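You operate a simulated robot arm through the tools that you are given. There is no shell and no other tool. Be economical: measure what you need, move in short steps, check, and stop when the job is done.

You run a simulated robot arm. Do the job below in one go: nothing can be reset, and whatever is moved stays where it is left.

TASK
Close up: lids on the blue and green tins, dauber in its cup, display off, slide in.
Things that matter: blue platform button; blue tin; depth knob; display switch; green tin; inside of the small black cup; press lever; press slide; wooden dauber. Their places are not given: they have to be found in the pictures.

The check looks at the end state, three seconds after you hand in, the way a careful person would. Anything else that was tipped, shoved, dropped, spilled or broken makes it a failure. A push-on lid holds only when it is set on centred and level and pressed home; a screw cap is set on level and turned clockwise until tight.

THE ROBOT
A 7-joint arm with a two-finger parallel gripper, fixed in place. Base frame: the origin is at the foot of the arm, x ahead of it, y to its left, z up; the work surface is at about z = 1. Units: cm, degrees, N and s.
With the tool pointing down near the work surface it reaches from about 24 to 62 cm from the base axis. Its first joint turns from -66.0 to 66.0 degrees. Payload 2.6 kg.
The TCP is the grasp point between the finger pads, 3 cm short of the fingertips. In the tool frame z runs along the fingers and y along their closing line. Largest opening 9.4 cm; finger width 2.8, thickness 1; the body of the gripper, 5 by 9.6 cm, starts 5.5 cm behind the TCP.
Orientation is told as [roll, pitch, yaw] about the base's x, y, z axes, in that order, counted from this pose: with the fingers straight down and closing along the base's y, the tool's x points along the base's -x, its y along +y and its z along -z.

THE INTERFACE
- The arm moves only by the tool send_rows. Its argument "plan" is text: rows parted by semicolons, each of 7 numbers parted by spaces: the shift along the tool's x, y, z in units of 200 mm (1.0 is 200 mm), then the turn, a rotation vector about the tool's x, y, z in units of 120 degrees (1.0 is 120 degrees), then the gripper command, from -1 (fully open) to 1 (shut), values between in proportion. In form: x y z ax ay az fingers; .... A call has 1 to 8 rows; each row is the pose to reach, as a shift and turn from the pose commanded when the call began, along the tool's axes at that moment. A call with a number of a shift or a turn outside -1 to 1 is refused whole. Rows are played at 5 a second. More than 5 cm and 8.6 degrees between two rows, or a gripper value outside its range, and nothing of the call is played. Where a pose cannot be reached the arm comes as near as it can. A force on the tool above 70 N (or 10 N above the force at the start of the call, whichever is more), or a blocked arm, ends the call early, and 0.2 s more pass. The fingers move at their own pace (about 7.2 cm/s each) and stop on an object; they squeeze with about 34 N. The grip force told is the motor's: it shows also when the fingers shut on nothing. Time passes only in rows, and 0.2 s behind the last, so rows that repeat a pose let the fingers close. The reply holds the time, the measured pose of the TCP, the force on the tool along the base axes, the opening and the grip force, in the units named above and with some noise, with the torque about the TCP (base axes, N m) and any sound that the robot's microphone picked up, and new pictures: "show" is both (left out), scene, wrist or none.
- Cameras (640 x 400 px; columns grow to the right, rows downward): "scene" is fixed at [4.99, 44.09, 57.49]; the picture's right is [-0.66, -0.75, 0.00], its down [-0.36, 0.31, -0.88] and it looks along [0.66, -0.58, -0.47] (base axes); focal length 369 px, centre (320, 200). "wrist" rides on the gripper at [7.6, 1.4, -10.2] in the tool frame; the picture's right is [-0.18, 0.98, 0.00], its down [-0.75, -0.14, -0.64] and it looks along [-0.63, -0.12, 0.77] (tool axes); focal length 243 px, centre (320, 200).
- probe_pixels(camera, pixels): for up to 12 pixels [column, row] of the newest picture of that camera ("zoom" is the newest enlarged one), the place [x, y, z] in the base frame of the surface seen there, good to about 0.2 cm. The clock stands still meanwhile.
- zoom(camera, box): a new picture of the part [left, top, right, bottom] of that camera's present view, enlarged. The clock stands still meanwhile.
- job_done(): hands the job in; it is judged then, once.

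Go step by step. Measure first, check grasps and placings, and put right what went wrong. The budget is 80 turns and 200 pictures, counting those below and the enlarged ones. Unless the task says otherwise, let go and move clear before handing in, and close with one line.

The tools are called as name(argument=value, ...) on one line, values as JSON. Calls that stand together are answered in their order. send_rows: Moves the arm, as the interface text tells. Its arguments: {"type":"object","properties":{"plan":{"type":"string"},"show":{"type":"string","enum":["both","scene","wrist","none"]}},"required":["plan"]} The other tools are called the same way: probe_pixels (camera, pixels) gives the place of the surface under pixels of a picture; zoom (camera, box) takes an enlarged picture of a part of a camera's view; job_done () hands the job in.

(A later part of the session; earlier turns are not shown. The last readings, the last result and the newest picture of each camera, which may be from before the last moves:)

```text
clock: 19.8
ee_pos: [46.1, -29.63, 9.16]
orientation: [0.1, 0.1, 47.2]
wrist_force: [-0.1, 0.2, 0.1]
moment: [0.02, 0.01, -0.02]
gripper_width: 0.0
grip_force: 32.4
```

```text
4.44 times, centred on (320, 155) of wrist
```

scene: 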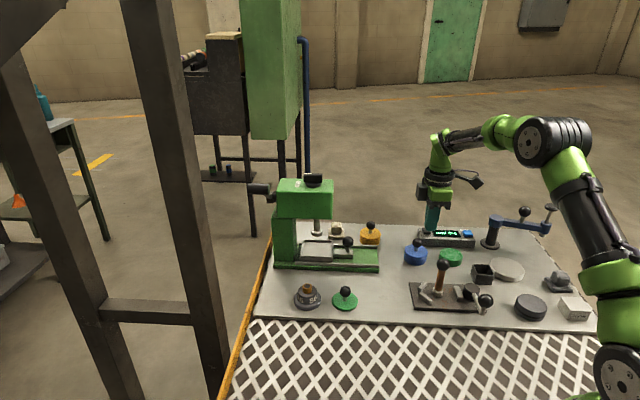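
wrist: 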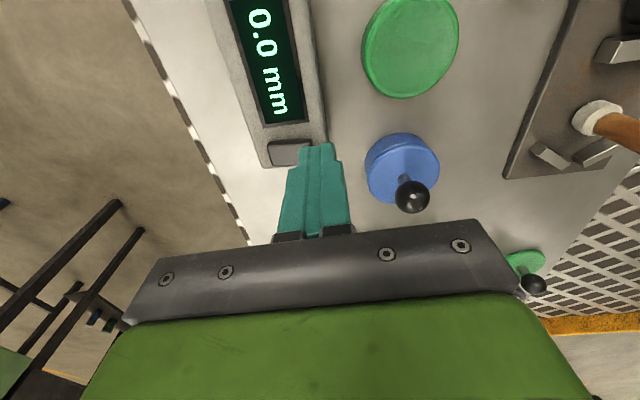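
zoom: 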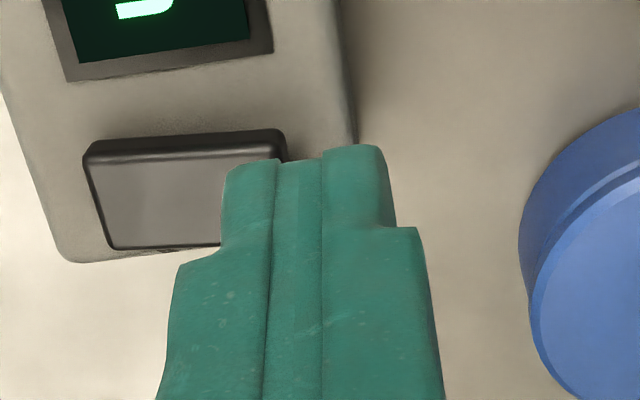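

Fingers overlap the raised end by ~0.55 cm; shifting 0.25 cm inward and pressing slowly.

send_rows(plan="0 -0.0125 0.03 0 0 0 1; 0 -0.0125 0.05 0 0 0 1; 0 -0.0125 0.065 0 0 0 1; 0 -0.0125 0.075 0 0 0 1; 0 -0.0125 0.083 0 0 0 1; 0 -0.0125 0.09 0 0 0 1", show="scene")

zoom(camera="scene", box=[400, 200, 480, 260])

```text
clock: 21.2
ee_pos: [46.29, -29.95, 7.55]
orientation: [0.0, 0.0, 47.1]
wrist_force: [-0.6, 0.4, 1.4]
moment: [-0.02, 0.04, -0.02]
gripper_width: 0.02
grip_force: 32.7
```

scene: 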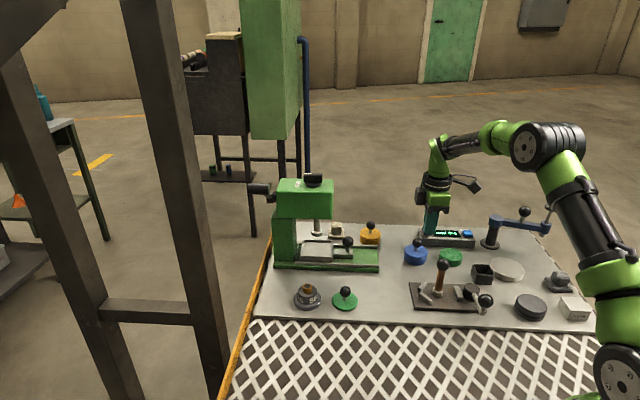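

```text
6.67 times, centred on (440, 230) of scene
```

zoom: 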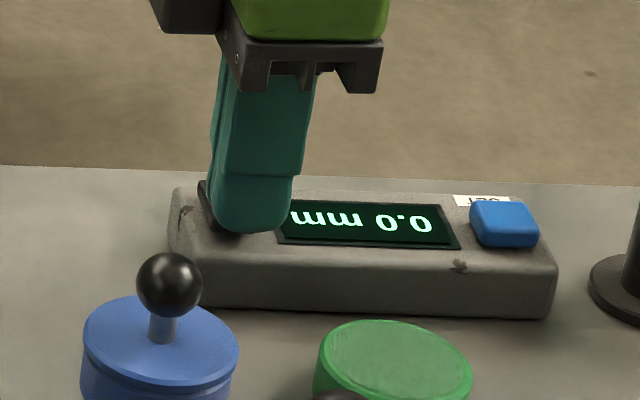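

Contact has just begun; pressing on.

send_rows(plan="0 0 0.008 0 0 0 1; 0 0 0.016 0 0 0 1; 0 0 0.023 0 0 0 1; 0 0 0.03 0 0 0 1", show="scene")

zoom(camera="scene", box=[400, 200, 480, 260])

```text
clock: 22.2
ee_pos: [46.32, -29.86, 7.52]
orientation: [-0.1, -0.2, 47.0]
wrist_force: [-15.2, 15.2, 34.3]
moment: [0.06, 0.42, -0.16]
gripper_width: 0.0
grip_force: 32.8
```

scene: 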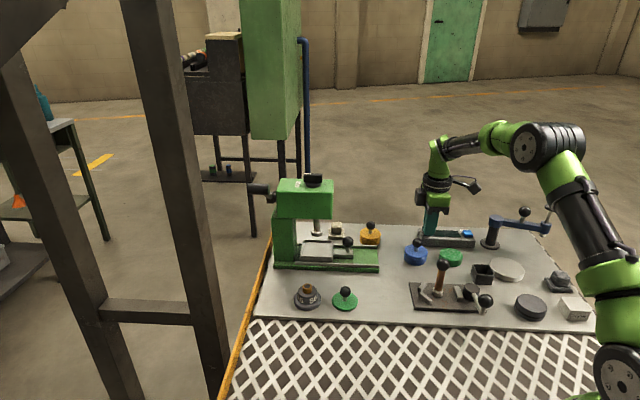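

```text
6.67 times, centred on (440, 230) of scene
```

zoom: 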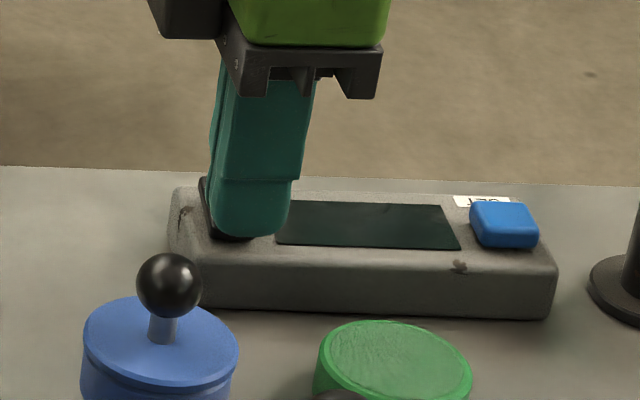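

The display went dark. Lifting straight and moving towards the green lid.

send_rows(plan="0 0 -0.15 0 0 0 1; 0 0 -0.35 0 0 0.06 1; -0.1 0.1 -0.45 0 0 0.12 1; -0.2 0.21 -0.45 0 0 0.185 1; -0.3 0.32 -0.45 0 0 0.25 1; -0.4 0.43 -0.45 0 0 0.32 0.15; -0.479 0.513 -0.45 0 0 0.39 0.15", show="scene")

zoom(camera="scene", box=[400, 200, 480, 260])

```text
clock: 23.8
ee_pos: [45.37, -16.0, 15.92]
orientation: [0.0, 0.0, 0.2]
wrist_force: [-0.6, 0.3, -0.2]
moment: [0.0, -0.01, 0.0]
gripper_width: 3.97
grip_force: 0.0
```

scene: 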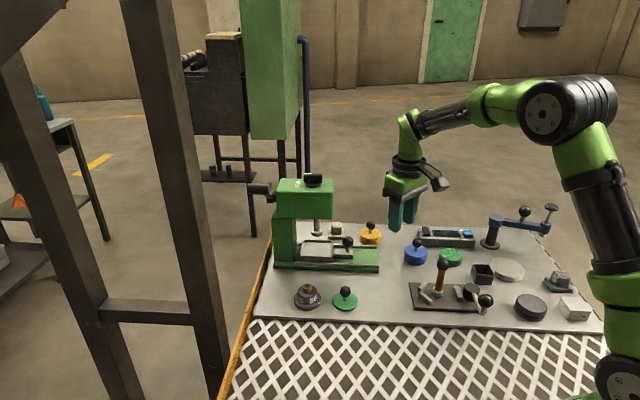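

```text
6.67 times, centred on (440, 230) of scene
```

zoom: 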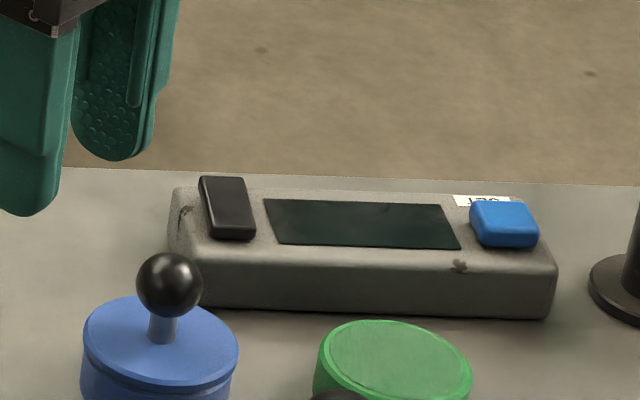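

Display stays off. Moving above the green lid.

send_rows(plan="0 0.2 0 0 0 0 0.15; 0 0.4 0 0 0 0 0.15; 0 0.6 0 0 0 0 0.15; 0 0.8 0 0 0 0 0.15; 0 0.86 0 0 0 0 0.15; 0 0.86 0 0 0 0 0.15", show="wrist")

zoom(camera="wrist", box=[260, 50, 380, 140])

```text
clock: 25.2
ee_pos: [45.26, 1.23, 16.29]
orientation: [0.0, 0.0, 0.3]
wrist_force: [0.3, -0.4, 1.1]
moment: [0.0, 0.01, 0.02]
gripper_width: 3.97
grip_force: 0.1
```

wrist: 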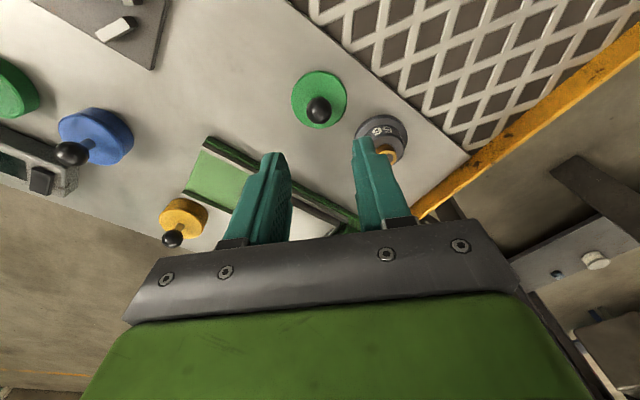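

```text
4.44 times, centred on (320, 95) of wrist
```

zoom: 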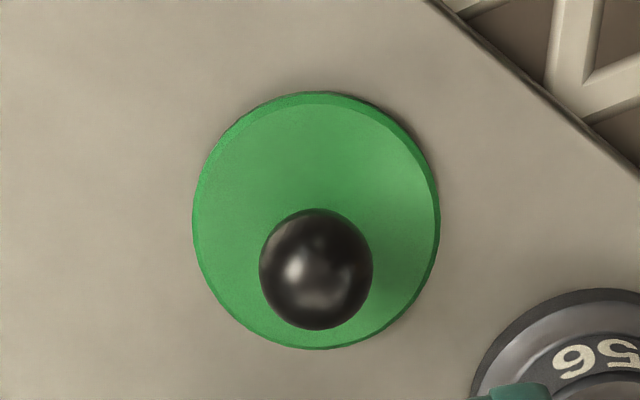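

probe_pixels(camera="zoom", pixels=[[198, 215], [434, 215], [316, 100], [316, 343], [262, 268], [370, 268], [316, 320], [316, 268], [480, 380]])

```text
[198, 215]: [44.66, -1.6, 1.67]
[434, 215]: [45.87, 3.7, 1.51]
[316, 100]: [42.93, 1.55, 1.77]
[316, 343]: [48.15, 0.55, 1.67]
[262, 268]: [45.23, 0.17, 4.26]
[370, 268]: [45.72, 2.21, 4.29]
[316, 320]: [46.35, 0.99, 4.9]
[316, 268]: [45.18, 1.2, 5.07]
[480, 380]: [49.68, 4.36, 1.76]
```

send_rows(plan="-0.012 -0.005 0.2 0 0 0 0.15; -0.012 -0.005 0.4 0 0 0 0.15; -0.012 -0.005 0.565 0 0 0 0.15; -0.012 -0.005 0.565 0 0 0 0.15; -0.012 -0.005 0.565 0 0 0 1; -0.012 -0.005 0.565 0 0 0 1; -0.012 -0.005 0.565 0 0 0 1", show="wrist")

```text
clock: 26.8
ee_pos: [45.62, 1.32, 4.64]
orientation: [0.0, -0.2, 0.3]
wrist_force: [6.5, 0.0, 13.7]
moment: [0.02, -0.1, -0.01]
gripper_width: 2.24
grip_force: 33.9
```

wrist: 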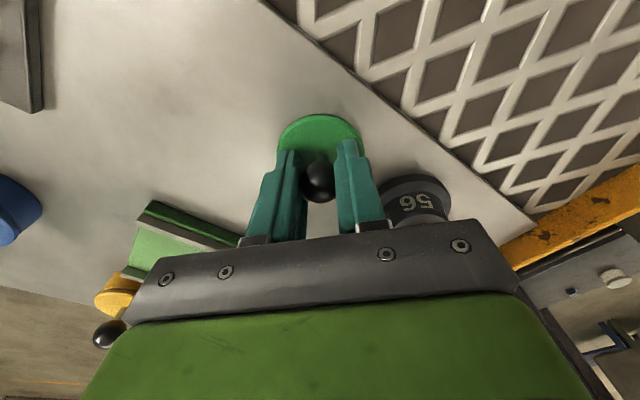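

Green ball gripped (2.24), with the tips resting on the lid. Lifting.

send_rows(plan="0 0 -0.05 0 0 0 1; 0 0 -0.2 0 0 0 1; 0 0 -0.4 0 0 0 1; 0 0 -0.53 0 0 0 1; 0 0 -0.53 0 0 0 1")

zoom(camera="scene", box=[320, 190, 410, 290])

```text
clock: 28.0
ee_pos: [45.44, 1.1, 15.11]
orientation: [0.0, 0.0, 0.3]
wrist_force: [-0.6, -0.6, 0.8]
moment: [-0.01, 0.0, -0.03]
gripper_width: 2.23
grip_force: 33.8
```

scene: 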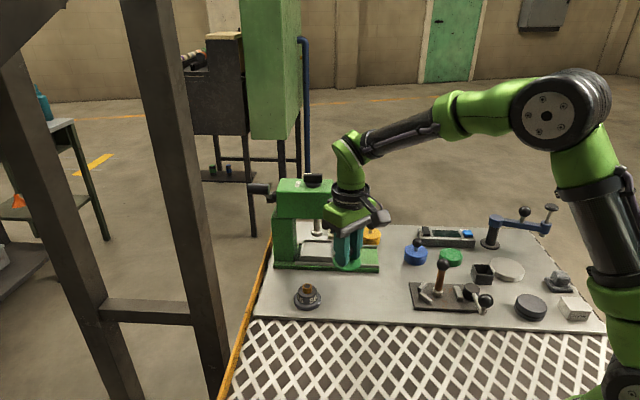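
wrist: 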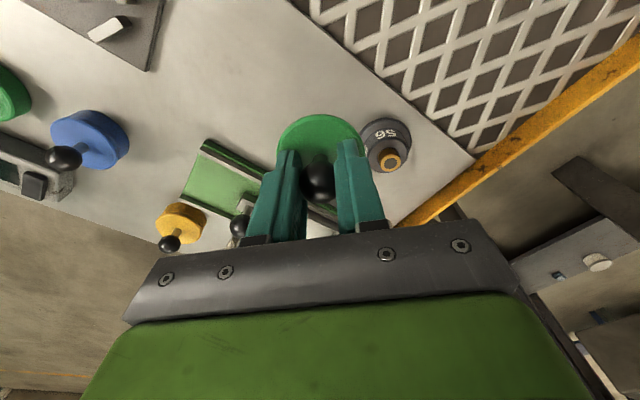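

```text
4.00 times, centred on (365, 240) of scene
```

zoom: 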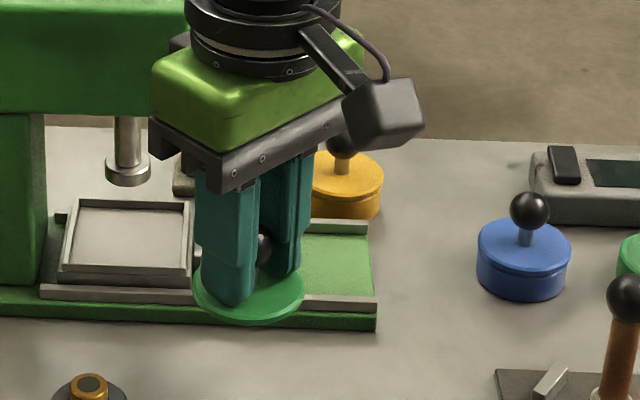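

probe_pixels(camera="zoom", pixels=[[195, 283], [302, 290], [248, 316], [218, 309], [280, 311], [203, 298], [294, 303]])

probe_pixels(camera="wrist", pixels=[[279, 143], [361, 143], [319, 116], [297, 121], [341, 121]])

```text
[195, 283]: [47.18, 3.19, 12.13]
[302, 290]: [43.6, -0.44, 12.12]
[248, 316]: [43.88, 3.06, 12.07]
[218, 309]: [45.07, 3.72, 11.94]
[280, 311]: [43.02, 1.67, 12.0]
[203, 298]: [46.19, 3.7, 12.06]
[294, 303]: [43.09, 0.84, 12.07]
```

```text
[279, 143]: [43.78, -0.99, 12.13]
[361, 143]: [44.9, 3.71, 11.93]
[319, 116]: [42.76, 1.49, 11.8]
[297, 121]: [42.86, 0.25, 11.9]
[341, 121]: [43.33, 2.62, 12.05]
```

Lid is level and centred on the TCP. Carrying it towards the green tin (38.62,-28.34).

send_rows(plan="0.05 -0.2 0 0 0 0 1; 0.1 -0.4 0 0 0 0 1; 0.15 -0.6 0 0 0 0 1; 0.19 -0.8 0 0 0 0 1; 0.23 -1.0 0 0 0 0 1; 0.23 -1.0 0 0 0 0 1", show="none")

```text
clock: 29.4
ee_pos: [41.04, -18.93, 15.27]
orientation: [0.0, 0.0, 0.2]
wrist_force: [0.0, -0.8, -1.3]
moment: [0.0, -0.01, -0.01]
gripper_width: 2.24
grip_force: 33.9
```

send_rows(plan="0.04 -0.16 0 0 0 0 1; 0.08 -0.32 0.05 0 0 0 1; 0.119 -0.473 0.11 0 0 0 1; 0.119 -0.473 0.11 0 0 0 1; 0.119 -0.473 0.11 0 0 0 1")

zoom(camera="scene", box=[410, 200, 510, 285])

```text
clock: 30.6
ee_pos: [38.78, -28.37, 13.04]
orientation: [-0.1, 0.0, 0.3]
wrist_force: [0.1, -0.2, -0.6]
moment: [-0.01, 0.0, 0.0]
gripper_width: 2.23
grip_force: 34.3
```

scene: 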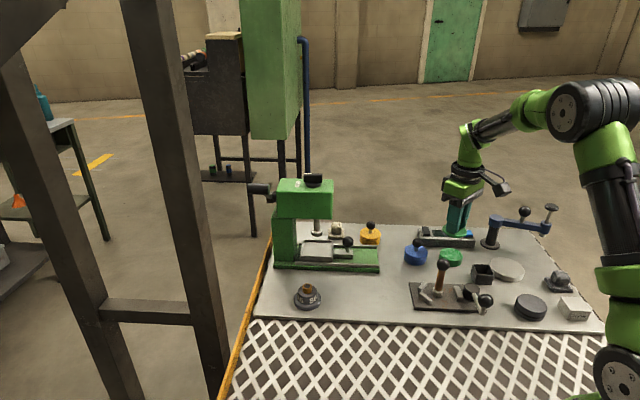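
wrist: 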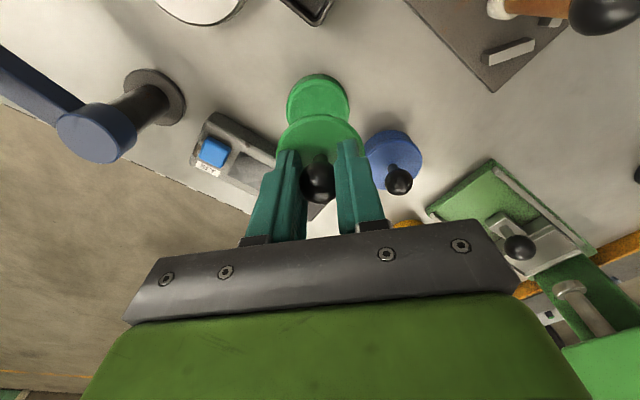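

```text
4.71 times, centred on (460, 242) of scene
```

zoom: 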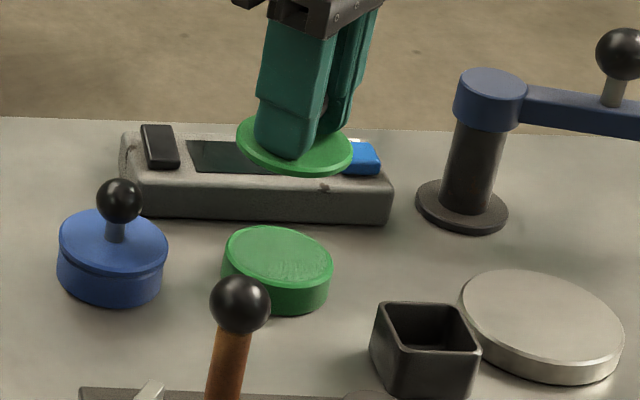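

Aligned within noise; lowering slowly onto the green tin.

send_rows(plan="0.003 0 0.12 0 0 0 1; 0.003 0 0.24 0 0 0 1; 0.003 0 0.285 0 0 0 1; 0.003 0 0.3 0 0 0 1; 0.003 0 0.312 0 0 0 1; 0.003 0 0.322 0 0 0 1", show="wrist")

zoom(camera="scene", box=[420, 210, 490, 280])

```text
clock: 32.0
ee_pos: [38.69, -28.39, 6.7]
orientation: [0.0, 0.0, 0.4]
wrist_force: [-0.3, -0.1, -1.2]
moment: [-0.01, -0.01, 0.0]
gripper_width: 2.22
grip_force: 34.3
```

wrist: 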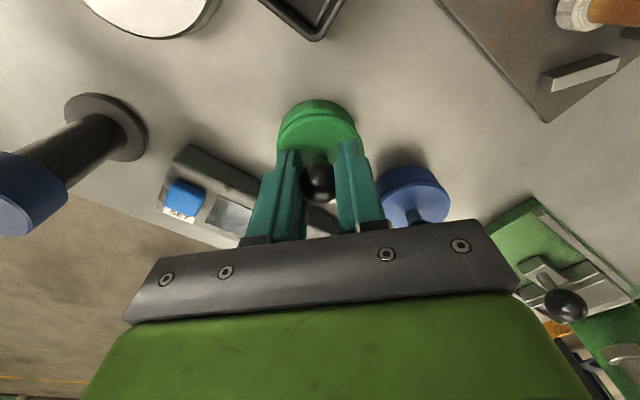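

```text
5.71 times, centred on (455, 245) of scene
```

zoom: 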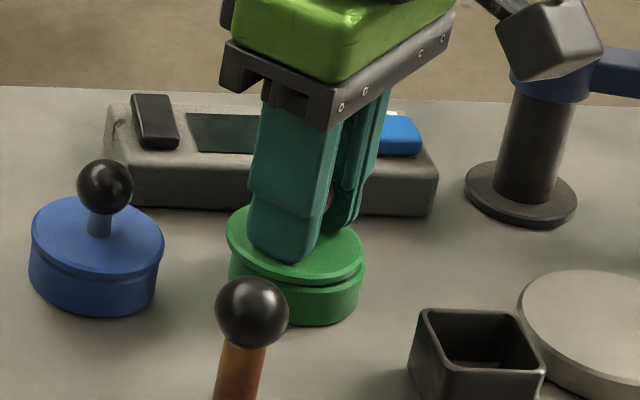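

send_rows(plan="0 0 0.007 0 0 0 1; 0 0 0.014 0 0 0 1; 0 0 0.02 0 0 0 1; 0 0 0.025 0 0 0 1", show="wrist")

zoom(camera="scene", box=[420, 210, 490, 280])

```text
clock: 33.0
ee_pos: [38.81, -28.44, 6.64]
orientation: [-0.2, -0.4, 0.2]
wrist_force: [-8.8, 6.5, 41.0]
moment: [0.15, 0.38, -0.02]
gripper_width: 2.22
grip_force: 34.8
```

wrist: 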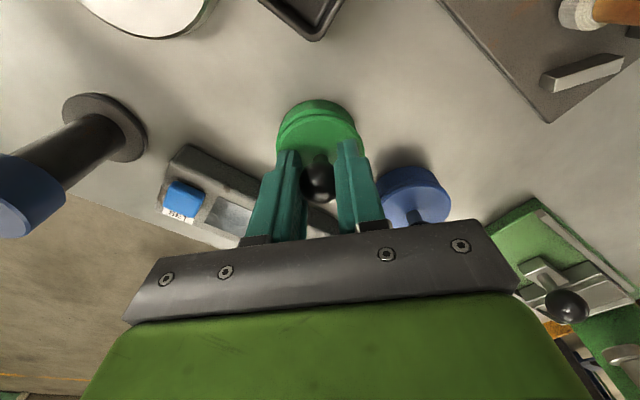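

```text
5.71 times, centred on (455, 245) of scene
```

zoom: 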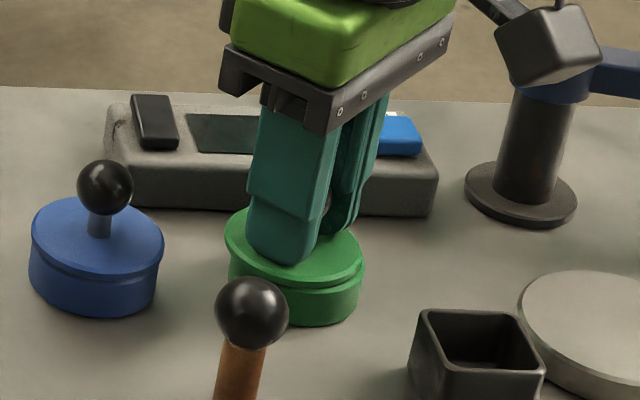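

41 N and no snap: the lid isn't quite centred. Checking closely.

zoom(camera="wrist", box=[265, 90, 375, 172])

zoom(camera="scene", box=[436, 240, 470, 272])

zoom(camera="scene", box=[400, 235, 434, 267])

```text
4.88 times, centred on (320, 131) of wrist
```

zoom: 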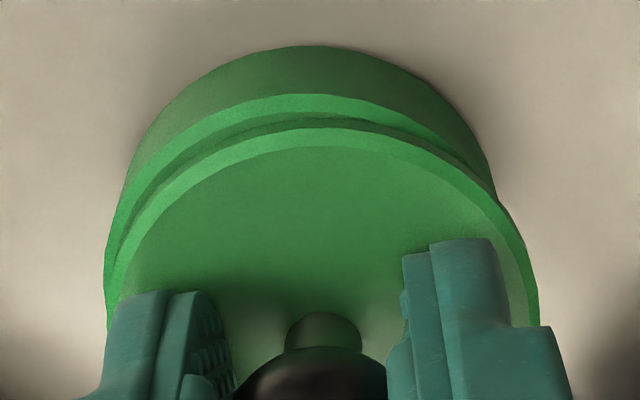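

```text
12.50 times, centred on (453, 256) of scene
```

zoom: 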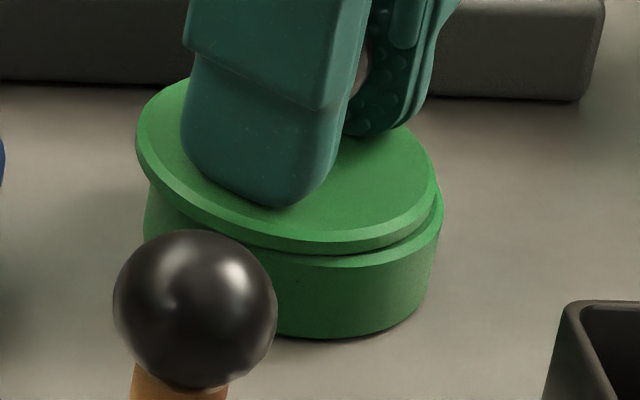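

```text
12.50 times, centred on (417, 251) of scene
```

zoom: 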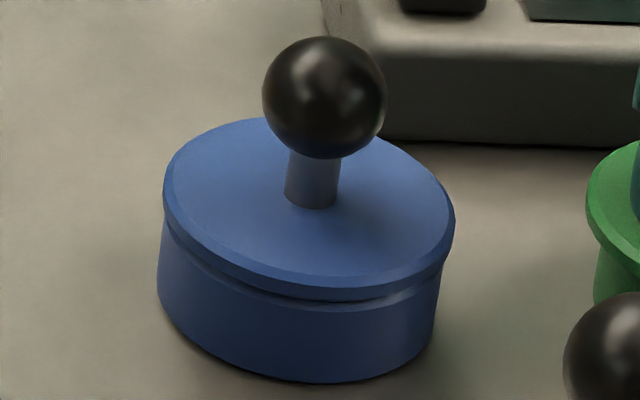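

The lid sits ~0.2 cm towards +y (and slightly +x) of the tin. Raising slightly, shifting, and pressing again.

send_rows(plan="0 0 -0.03 0 0 0 1; 0.006 -0.01 -0.04 0 0 0 1; 0.006 -0.01 -0.04 0 0 0 1; 0.006 -0.01 -0.025 0 0 0 1; 0.006 -0.01 -0.015 0 0 0 1; 0.006 -0.01 -0.007 0 0 0 1; 0.006 -0.01 0 0 0 0 1", show="none")

zoom(camera="wrist", box=[265, 90, 375, 172])

zoom(camera="scene", box=[436, 240, 470, 272])

```text
clock: 34.6
ee_pos: [38.45, -28.61, 6.61]
orientation: [-0.1, -0.3, 0.1]
wrist_force: [-13.5, 10.3, 44.1]
moment: [0.3, 0.75, -0.02]
gripper_width: 2.23
grip_force: 34.3
```

```text
4.88 times, centred on (320, 131) of wrist
```

zoom: 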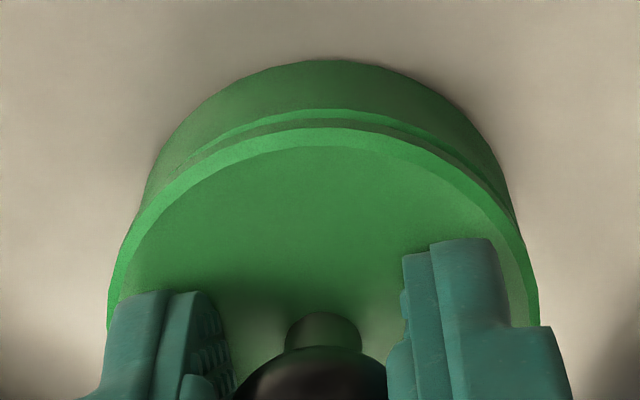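

```text
12.50 times, centred on (453, 256) of scene
```

zoom: 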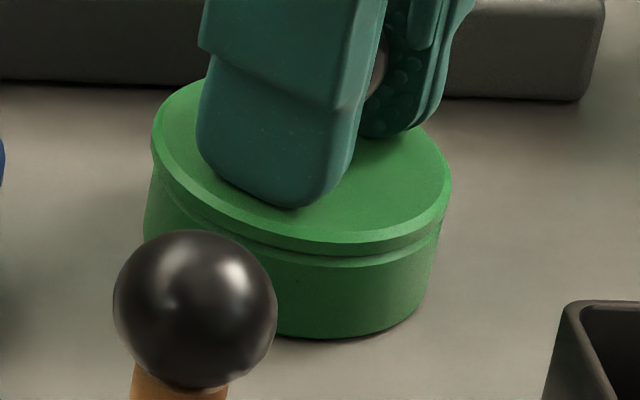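

Now it looks like the seated blue lid, but no snap reported. Comparing lid-top heights.

probe_pixels(camera="zoom", pixels=[[200, 200], [180, 150], [380, 220], [420, 180], [300, 225], [250, 215]])

probe_pixels(camera="scene", pixels=[[408, 250], [412, 256], [418, 255], [424, 250], [409, 246], [422, 256]])

```text
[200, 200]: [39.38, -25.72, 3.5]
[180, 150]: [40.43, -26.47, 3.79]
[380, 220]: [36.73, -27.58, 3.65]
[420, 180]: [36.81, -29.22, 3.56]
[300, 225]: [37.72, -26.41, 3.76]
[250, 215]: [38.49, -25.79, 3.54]
```

```text
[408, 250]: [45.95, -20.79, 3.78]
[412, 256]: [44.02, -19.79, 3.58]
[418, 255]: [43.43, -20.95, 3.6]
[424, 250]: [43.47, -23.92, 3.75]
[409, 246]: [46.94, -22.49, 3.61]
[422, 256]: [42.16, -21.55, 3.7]
```

Heights match the blue lid but I want the snap. I'll nudge -x by ~0.12 cm and press a bit harder.

send_rows(plan="0 0 -0.02 0 0 0 1; 0.006 0 -0.03 0 0 0 1; 0.006 0 -0.015 0 0 0 1; 0.006 0 -0.005 0 0 0 1; 0.006 0 0.003 0 0 0 1; 0.006 0 0.008 0 0 0 1", show="none")

zoom(camera="wrist", box=[265, 90, 375, 172])

zoom(camera="scene", box=[436, 240, 470, 272])

```text
clock: 36.0
ee_pos: [38.48, -28.58, 6.58]
orientation: [-0.3, -0.3, 0.2]
wrist_force: [-15.5, 11.2, 56.4]
moment: [0.36, 0.6, -0.02]
gripper_width: 2.24
grip_force: 34.1
```

```text
4.88 times, centred on (320, 131) of wrist
```

zoom: 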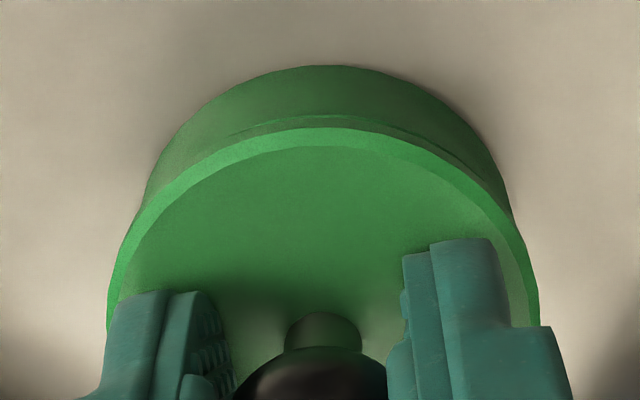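

```text
12.50 times, centred on (453, 256) of scene
```

zoom: 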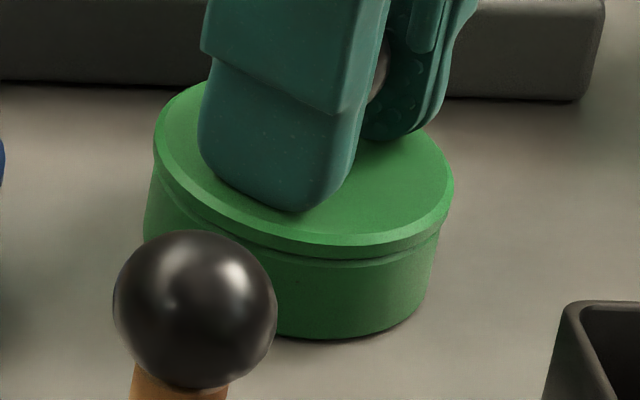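

The rim is now nearly hidden evenly, with a sliver at right (440,140). I'll do a small search under moderate load around this spot, then press.

send_rows(plan="0 0.003 -0.012 0 0 0 1; 0 0.005 -0.004 0 0 0 1; 0 0.005 0.002 0 0 0 1; -0.003 0.005 -0.006 0 0 0 1; -0.004 0.005 0.002 0 0 0 1; -0.004 0.008 -0.006 0 0 0 1; -0.004 0.008 0.002 0 0 0 1", show="none")

zoom(camera="wrist", box=[265, 90, 375, 172])

zoom(camera="scene", box=[436, 240, 470, 272])

```text
clock: 37.6
ee_pos: [38.58, -28.66, 6.53]
orientation: [-0.4, -0.5, 0.2]
wrist_force: [-11.5, -4.4, 47.7]
moment: [-0.11, 0.6, 0.02]
gripper_width: 2.22
grip_force: 33.7
```

```text
4.88 times, centred on (320, 131) of wrist
```

zoom: 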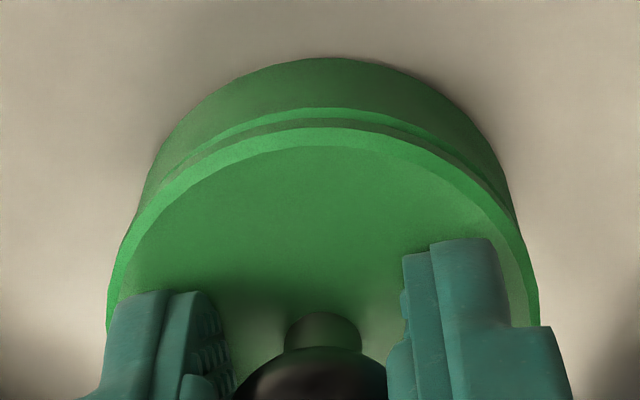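

```text
12.50 times, centred on (453, 256) of scene
```

zoom: 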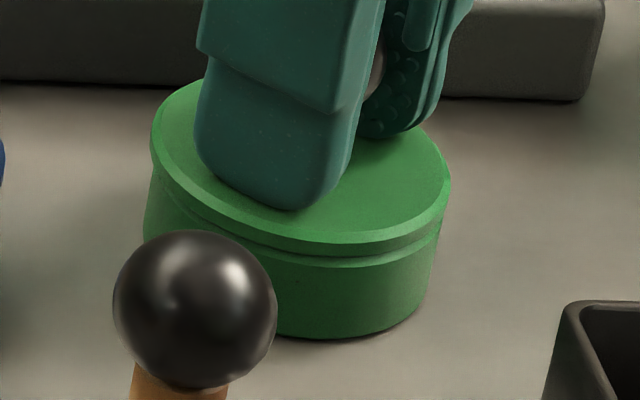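

I'll release the lid and look from above to judge the centring properly.

send_rows(plan="0 0 -0.02 0 0 0 1; 0 0 -0.02 0 0 0 0.2; 0 0 -0.02 0 0 0 0.2; 0 0 -0.1 0 0 0 0.2; 0 0 -0.3 0 0 0 0.2; 0.1 0 -0.45 0 0 0 0.2; 0.2 0 -0.45 0 0 0 0.2")

zoom(camera="scene", box=[436, 236, 470, 268])

zoom(camera="wrist", box=[270, 60, 450, 200])

```text
clock: 39.2
ee_pos: [34.35, -28.33, 15.14]
orientation: [0.1, 0.0, 0.4]
wrist_force: [0.4, 0.2, 0.4]
moment: [0.01, -0.02, 0.01]
gripper_width: 3.75
grip_force: 0.2
heard: snap
```

scene: 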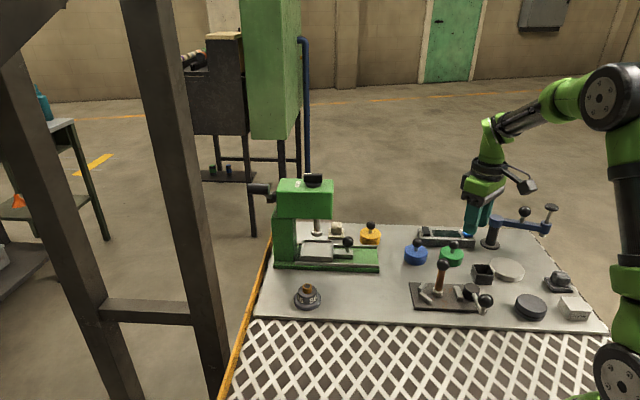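
wrist: 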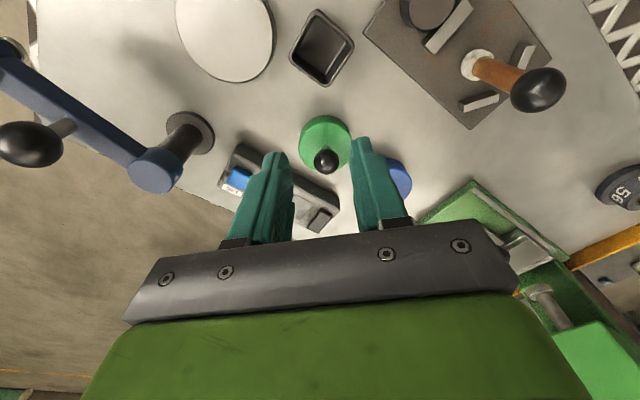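

```text
12.50 times, centred on (453, 252) of scene
```

zoom: 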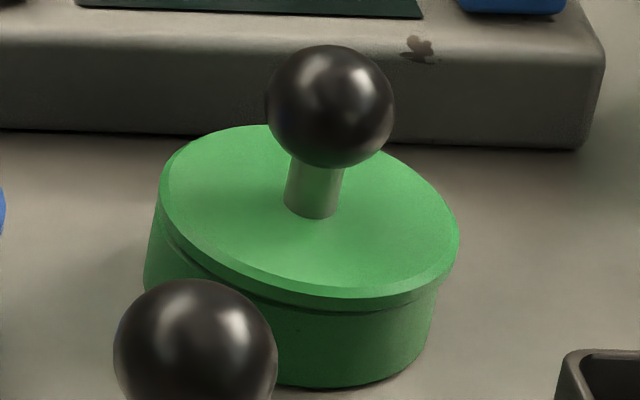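

```text
2.86 times, centred on (360, 130) of wrist
```

zoom: 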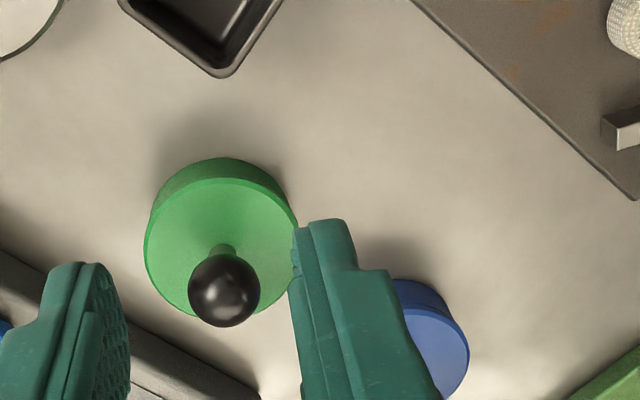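

A snap was heard on release and the lid looks level. Checking its tilt and height.

probe_pixels(camera="zoom", pixels=[[160, 240], [200, 185], [240, 185], [270, 220], [210, 290], [255, 295], [160, 210]])

probe_pixels(camera="scene", pixels=[[442, 251], [446, 256], [453, 257], [460, 256], [463, 252], [444, 247], [448, 248]])

zoom(camera="scene", box=[402, 232, 474, 272])

```text
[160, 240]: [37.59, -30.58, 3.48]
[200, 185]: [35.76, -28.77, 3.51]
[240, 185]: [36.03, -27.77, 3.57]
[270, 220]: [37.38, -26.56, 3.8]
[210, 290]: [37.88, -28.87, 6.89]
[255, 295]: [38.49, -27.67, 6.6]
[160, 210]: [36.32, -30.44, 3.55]
```

```text
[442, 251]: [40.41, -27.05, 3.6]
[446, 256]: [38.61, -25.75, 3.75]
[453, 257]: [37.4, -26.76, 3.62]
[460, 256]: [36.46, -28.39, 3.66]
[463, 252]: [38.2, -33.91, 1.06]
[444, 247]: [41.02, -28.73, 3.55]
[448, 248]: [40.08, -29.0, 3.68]
```

```text
8.89 times, centred on (438, 252) of scene
```

zoom: 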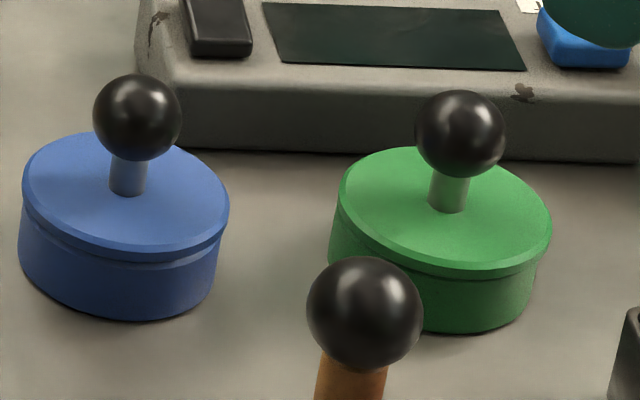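

The rim shows at the blue's front (190,258) but not at the green's; comparing with the yellow tin as reference.

zoom(camera="scene", box=[350, 215, 390, 250])

zoom(camera="scene", box=[402, 240, 432, 268])

zoom(camera="scene", box=[437, 242, 467, 270])

```text
11.43 times, centred on (370, 232) of scene
```

zoom: 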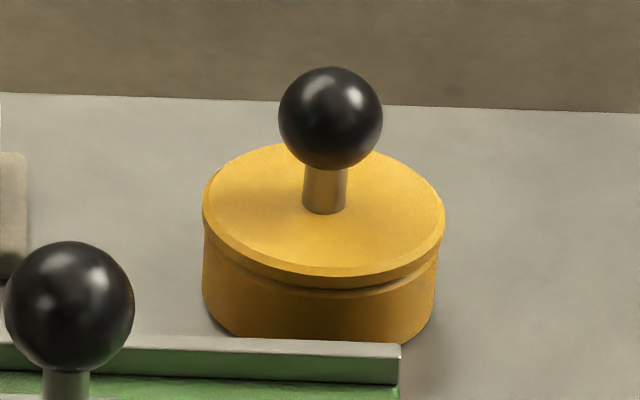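

```text
14.29 times, centred on (417, 254) of scene
```

zoom: 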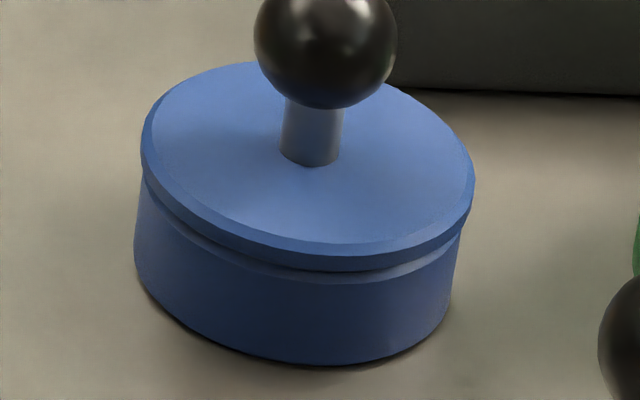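

```text
14.29 times, centred on (452, 256) of scene
```

zoom: 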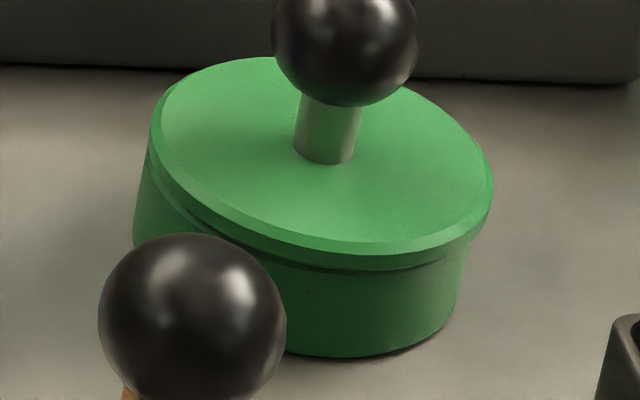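

Geometry says the green lid may sit ~0.1 cm off towards image right. I'll re-grip its ball, press, and feel whether it is engaged.

send_rows(plan="-0.1 -0.006 0 0 0 0 0.2; -0.21 -0.006 0.05 0 0 0 0.2; -0.21 -0.006 0.22 0 0 0 0.2; -0.21 -0.006 0.4 0 0 0 0.2; -0.21 -0.006 0.405 0 0 0 0.2; -0.21 -0.006 0.405 0 0 0 1; -0.21 -0.006 0.405 0 0 0 1; -0.21 -0.006 0.405 0 0 0 1", show="wrist")

zoom(camera="wrist", box=[265, 90, 375, 172])

zoom(camera="scene", box=[437, 242, 467, 270])

```text
clock: 41.0
ee_pos: [38.73, -28.7, 6.97]
orientation: [-0.1, 0.0, 0.2]
wrist_force: [0.4, 0.4, -1.0]
moment: [0.0, 0.01, 0.02]
gripper_width: 2.24
grip_force: 33.8
heard: snap
```

wrist: 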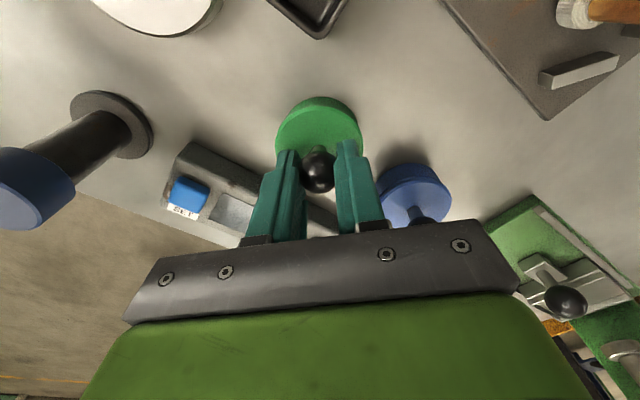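

```text
4.88 times, centred on (320, 131) of wrist
```

zoom: 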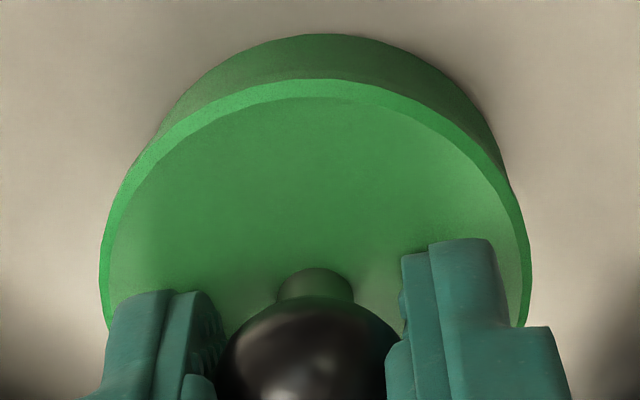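

```text
14.29 times, centred on (452, 256) of scene
```

zoom: 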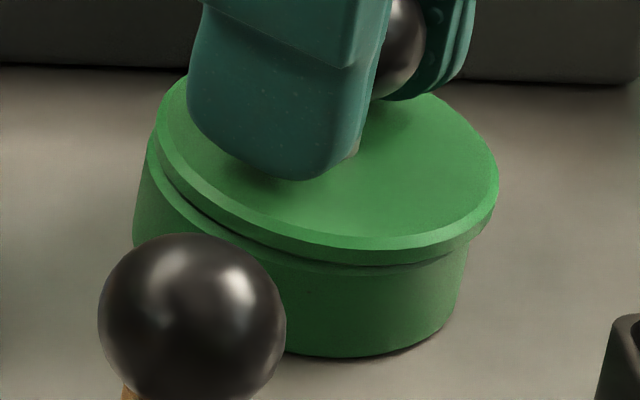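

A second snap came as the fingers closed, and the lid now sits displaced towards -y/-x. I'll lift it a little to see whether it is free.

send_rows(plan="0 0 -0.02 0 0 0 1; 0 0 -0.05 0 0 0 1; 0 0 -0.05 0 0 0 1", show="none")

zoom(camera="scene", box=[437, 235, 467, 270])

zoom(camera="wrist", box=[265, 90, 375, 172])

```text
clock: 41.8
ee_pos: [38.68, -28.64, 7.94]
orientation: [0.0, 0.0, 0.3]
wrist_force: [0.4, 0.7, -0.7]
moment: [-0.02, -0.02, 0.0]
gripper_width: 2.19
grip_force: 33.9
```

```text
11.43 times, centred on (452, 252) of scene
```

zoom: 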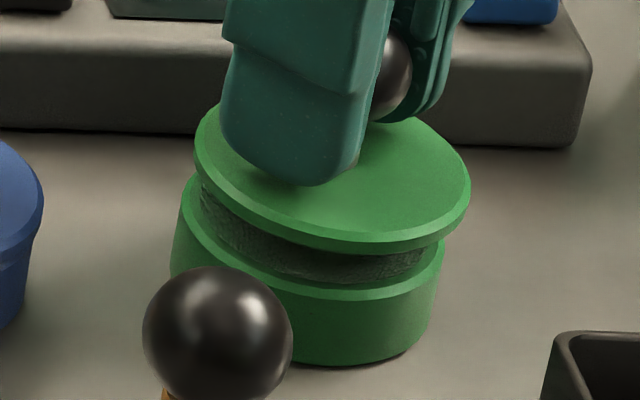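

```text
4.88 times, centred on (320, 131) of wrist
```

zoom: 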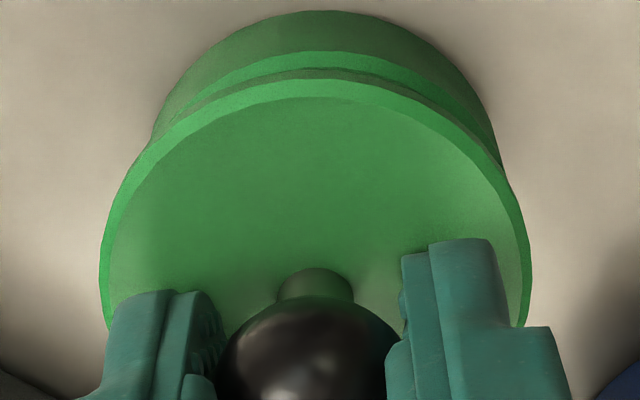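

The lid is free and has a plug underneath. Raising it to re-measure both lid and tin precisely.

send_rows(plan="0 0 -0.15 0 0 0 1; 0 0 -0.3 0 0 0 1; 0 0 -0.3 0 0 0 1", show="none")

zoom(camera="wrist", box=[265, 60, 375, 172])

zoom(camera="scene", box=[430, 205, 480, 270])

```text
clock: 42.6
ee_pos: [38.77, -28.55, 14.01]
orientation: [0.0, 0.0, 0.3]
wrist_force: [0.7, 0.1, 0.0]
moment: [-0.03, -0.01, 0.01]
gripper_width: 2.23
grip_force: 33.7
```

```text
3.57 times, centred on (320, 116) of wrist
```

zoom: 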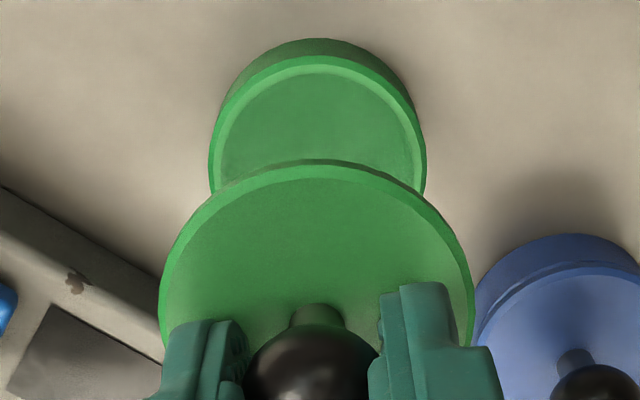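

```text
6.15 times, centred on (455, 238) of scene
```

zoom: 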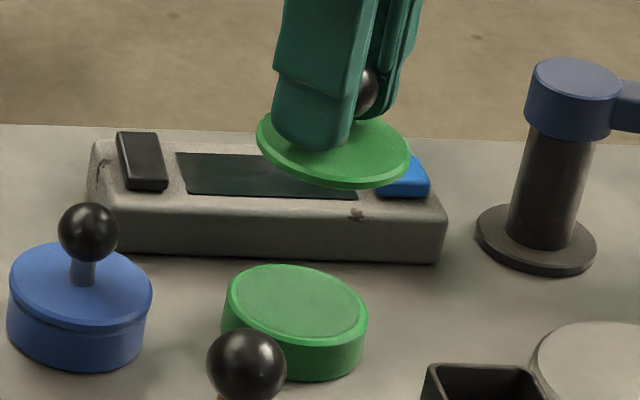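

probe_pixels(camera="zoom", pixels=[[229, 292], [364, 320], [297, 267], [300, 345], [245, 275], [348, 343], [260, 140], [408, 166], [330, 183], [290, 172], [380, 183], [400, 150]])

probe_pixels(camera="wrist", pixels=[[277, 144], [361, 144], [320, 106], [292, 117], [348, 117], [320, 116], [300, 130], [345, 130], [320, 77], [297, 89], [343, 89], [293, 105]])

```text
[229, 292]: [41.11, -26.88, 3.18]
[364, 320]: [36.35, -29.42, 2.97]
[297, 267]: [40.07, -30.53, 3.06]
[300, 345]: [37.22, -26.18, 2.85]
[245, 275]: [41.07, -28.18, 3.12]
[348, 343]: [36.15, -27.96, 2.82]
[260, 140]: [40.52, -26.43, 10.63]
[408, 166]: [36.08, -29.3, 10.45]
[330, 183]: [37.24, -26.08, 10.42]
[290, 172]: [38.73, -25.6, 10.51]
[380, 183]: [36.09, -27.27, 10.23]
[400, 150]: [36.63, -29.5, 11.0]
```

```text
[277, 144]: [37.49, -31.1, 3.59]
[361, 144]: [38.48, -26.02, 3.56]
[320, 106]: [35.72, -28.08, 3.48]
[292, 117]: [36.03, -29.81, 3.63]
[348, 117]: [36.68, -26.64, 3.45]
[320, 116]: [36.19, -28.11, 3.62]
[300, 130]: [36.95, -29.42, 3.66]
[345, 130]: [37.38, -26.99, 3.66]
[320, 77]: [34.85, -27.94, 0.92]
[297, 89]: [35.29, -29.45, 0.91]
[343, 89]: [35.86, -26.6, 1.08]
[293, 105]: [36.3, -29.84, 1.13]
```

send_rows(plan="0 0 0 0 0 0 1", show="wrist")

probe_pixels(camera="wrist", pixels=[[276, 148], [361, 148], [277, 138], [360, 138], [320, 107], [292, 117], [348, 117], [322, 79], [292, 97], [351, 97], [300, 85], [343, 85]])

zoom(camera="wrist", box=[265, 60, 375, 172])

```text
clock: 43.0
ee_pos: [38.79, -28.49, 14.07]
orientation: [0.0, 0.1, 0.2]
wrist_force: [0.4, 0.0, -0.3]
moment: [0.0, -0.03, 0.0]
gripper_width: 2.2
grip_force: 34.0
```

wrist: 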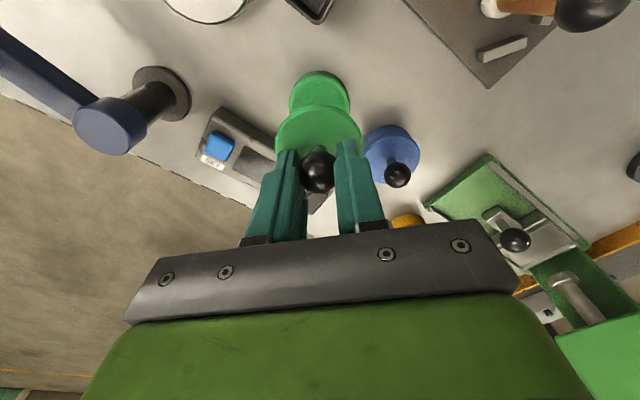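

```text
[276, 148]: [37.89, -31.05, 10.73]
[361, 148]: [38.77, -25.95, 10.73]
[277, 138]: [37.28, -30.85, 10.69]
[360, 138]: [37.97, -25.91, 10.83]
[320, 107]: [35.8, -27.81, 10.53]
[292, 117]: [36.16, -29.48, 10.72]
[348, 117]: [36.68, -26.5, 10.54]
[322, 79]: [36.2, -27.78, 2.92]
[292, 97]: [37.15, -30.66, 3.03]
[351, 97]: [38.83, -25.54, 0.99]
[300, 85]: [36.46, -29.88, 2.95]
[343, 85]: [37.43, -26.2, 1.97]
```

```text
3.57 times, centred on (320, 116) of wrist
```

zoom: 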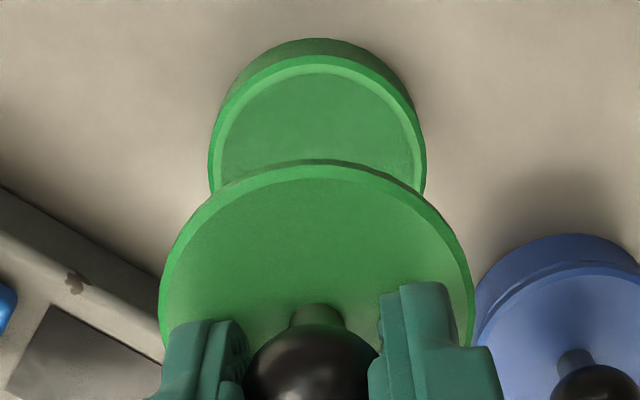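

The lid is tilted ~3-4° in the present grip and sits ~0.2 cm to -x. I'll set it centred on the tin, release so it levels itself, then press from above with closed fingers.

send_rows(plan="-0.011 0.003 0.15 0 0 0 1; -0.011 0.003 0.3 0 0 0 1; -0.011 0.003 0.335 0 0 0 1; -0.011 0.003 0.348 0 0 0 1; -0.011 0.003 0.353 0 0 0 1", show="wrist")

zoom(camera="scene", box=[437, 242, 467, 270])

zoom(camera="wrist", box=[265, 90, 375, 172])

```text
clock: 44.2
ee_pos: [38.76, -28.47, 6.96]
orientation: [0.1, -0.1, 0.1]
wrist_force: [-3.1, 2.2, 10.7]
moment: [0.0, 0.12, -0.02]
gripper_width: 2.23
grip_force: 34.0
```

wrist: 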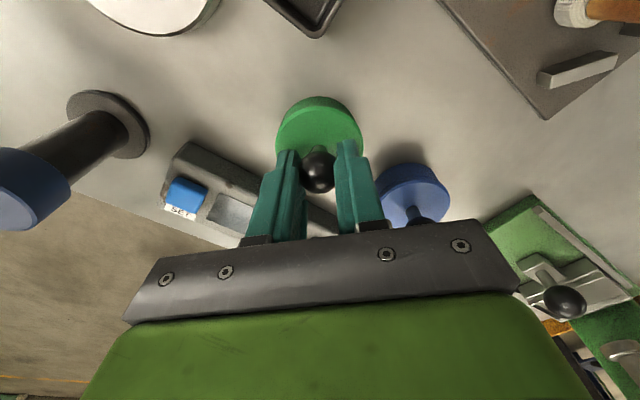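

```text
14.29 times, centred on (452, 256) of scene
```

zoom: 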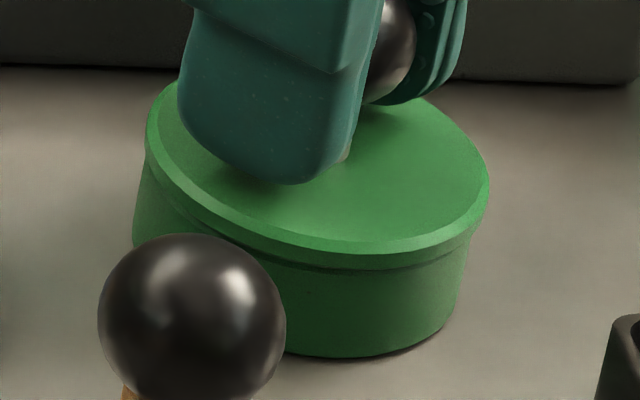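

```text
4.88 times, centred on (320, 131) of wrist
```

zoom: 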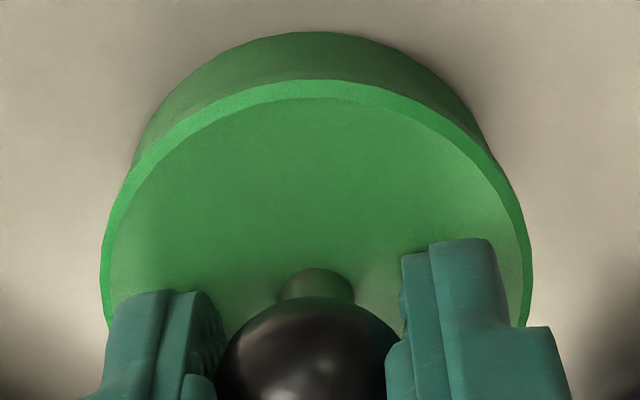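

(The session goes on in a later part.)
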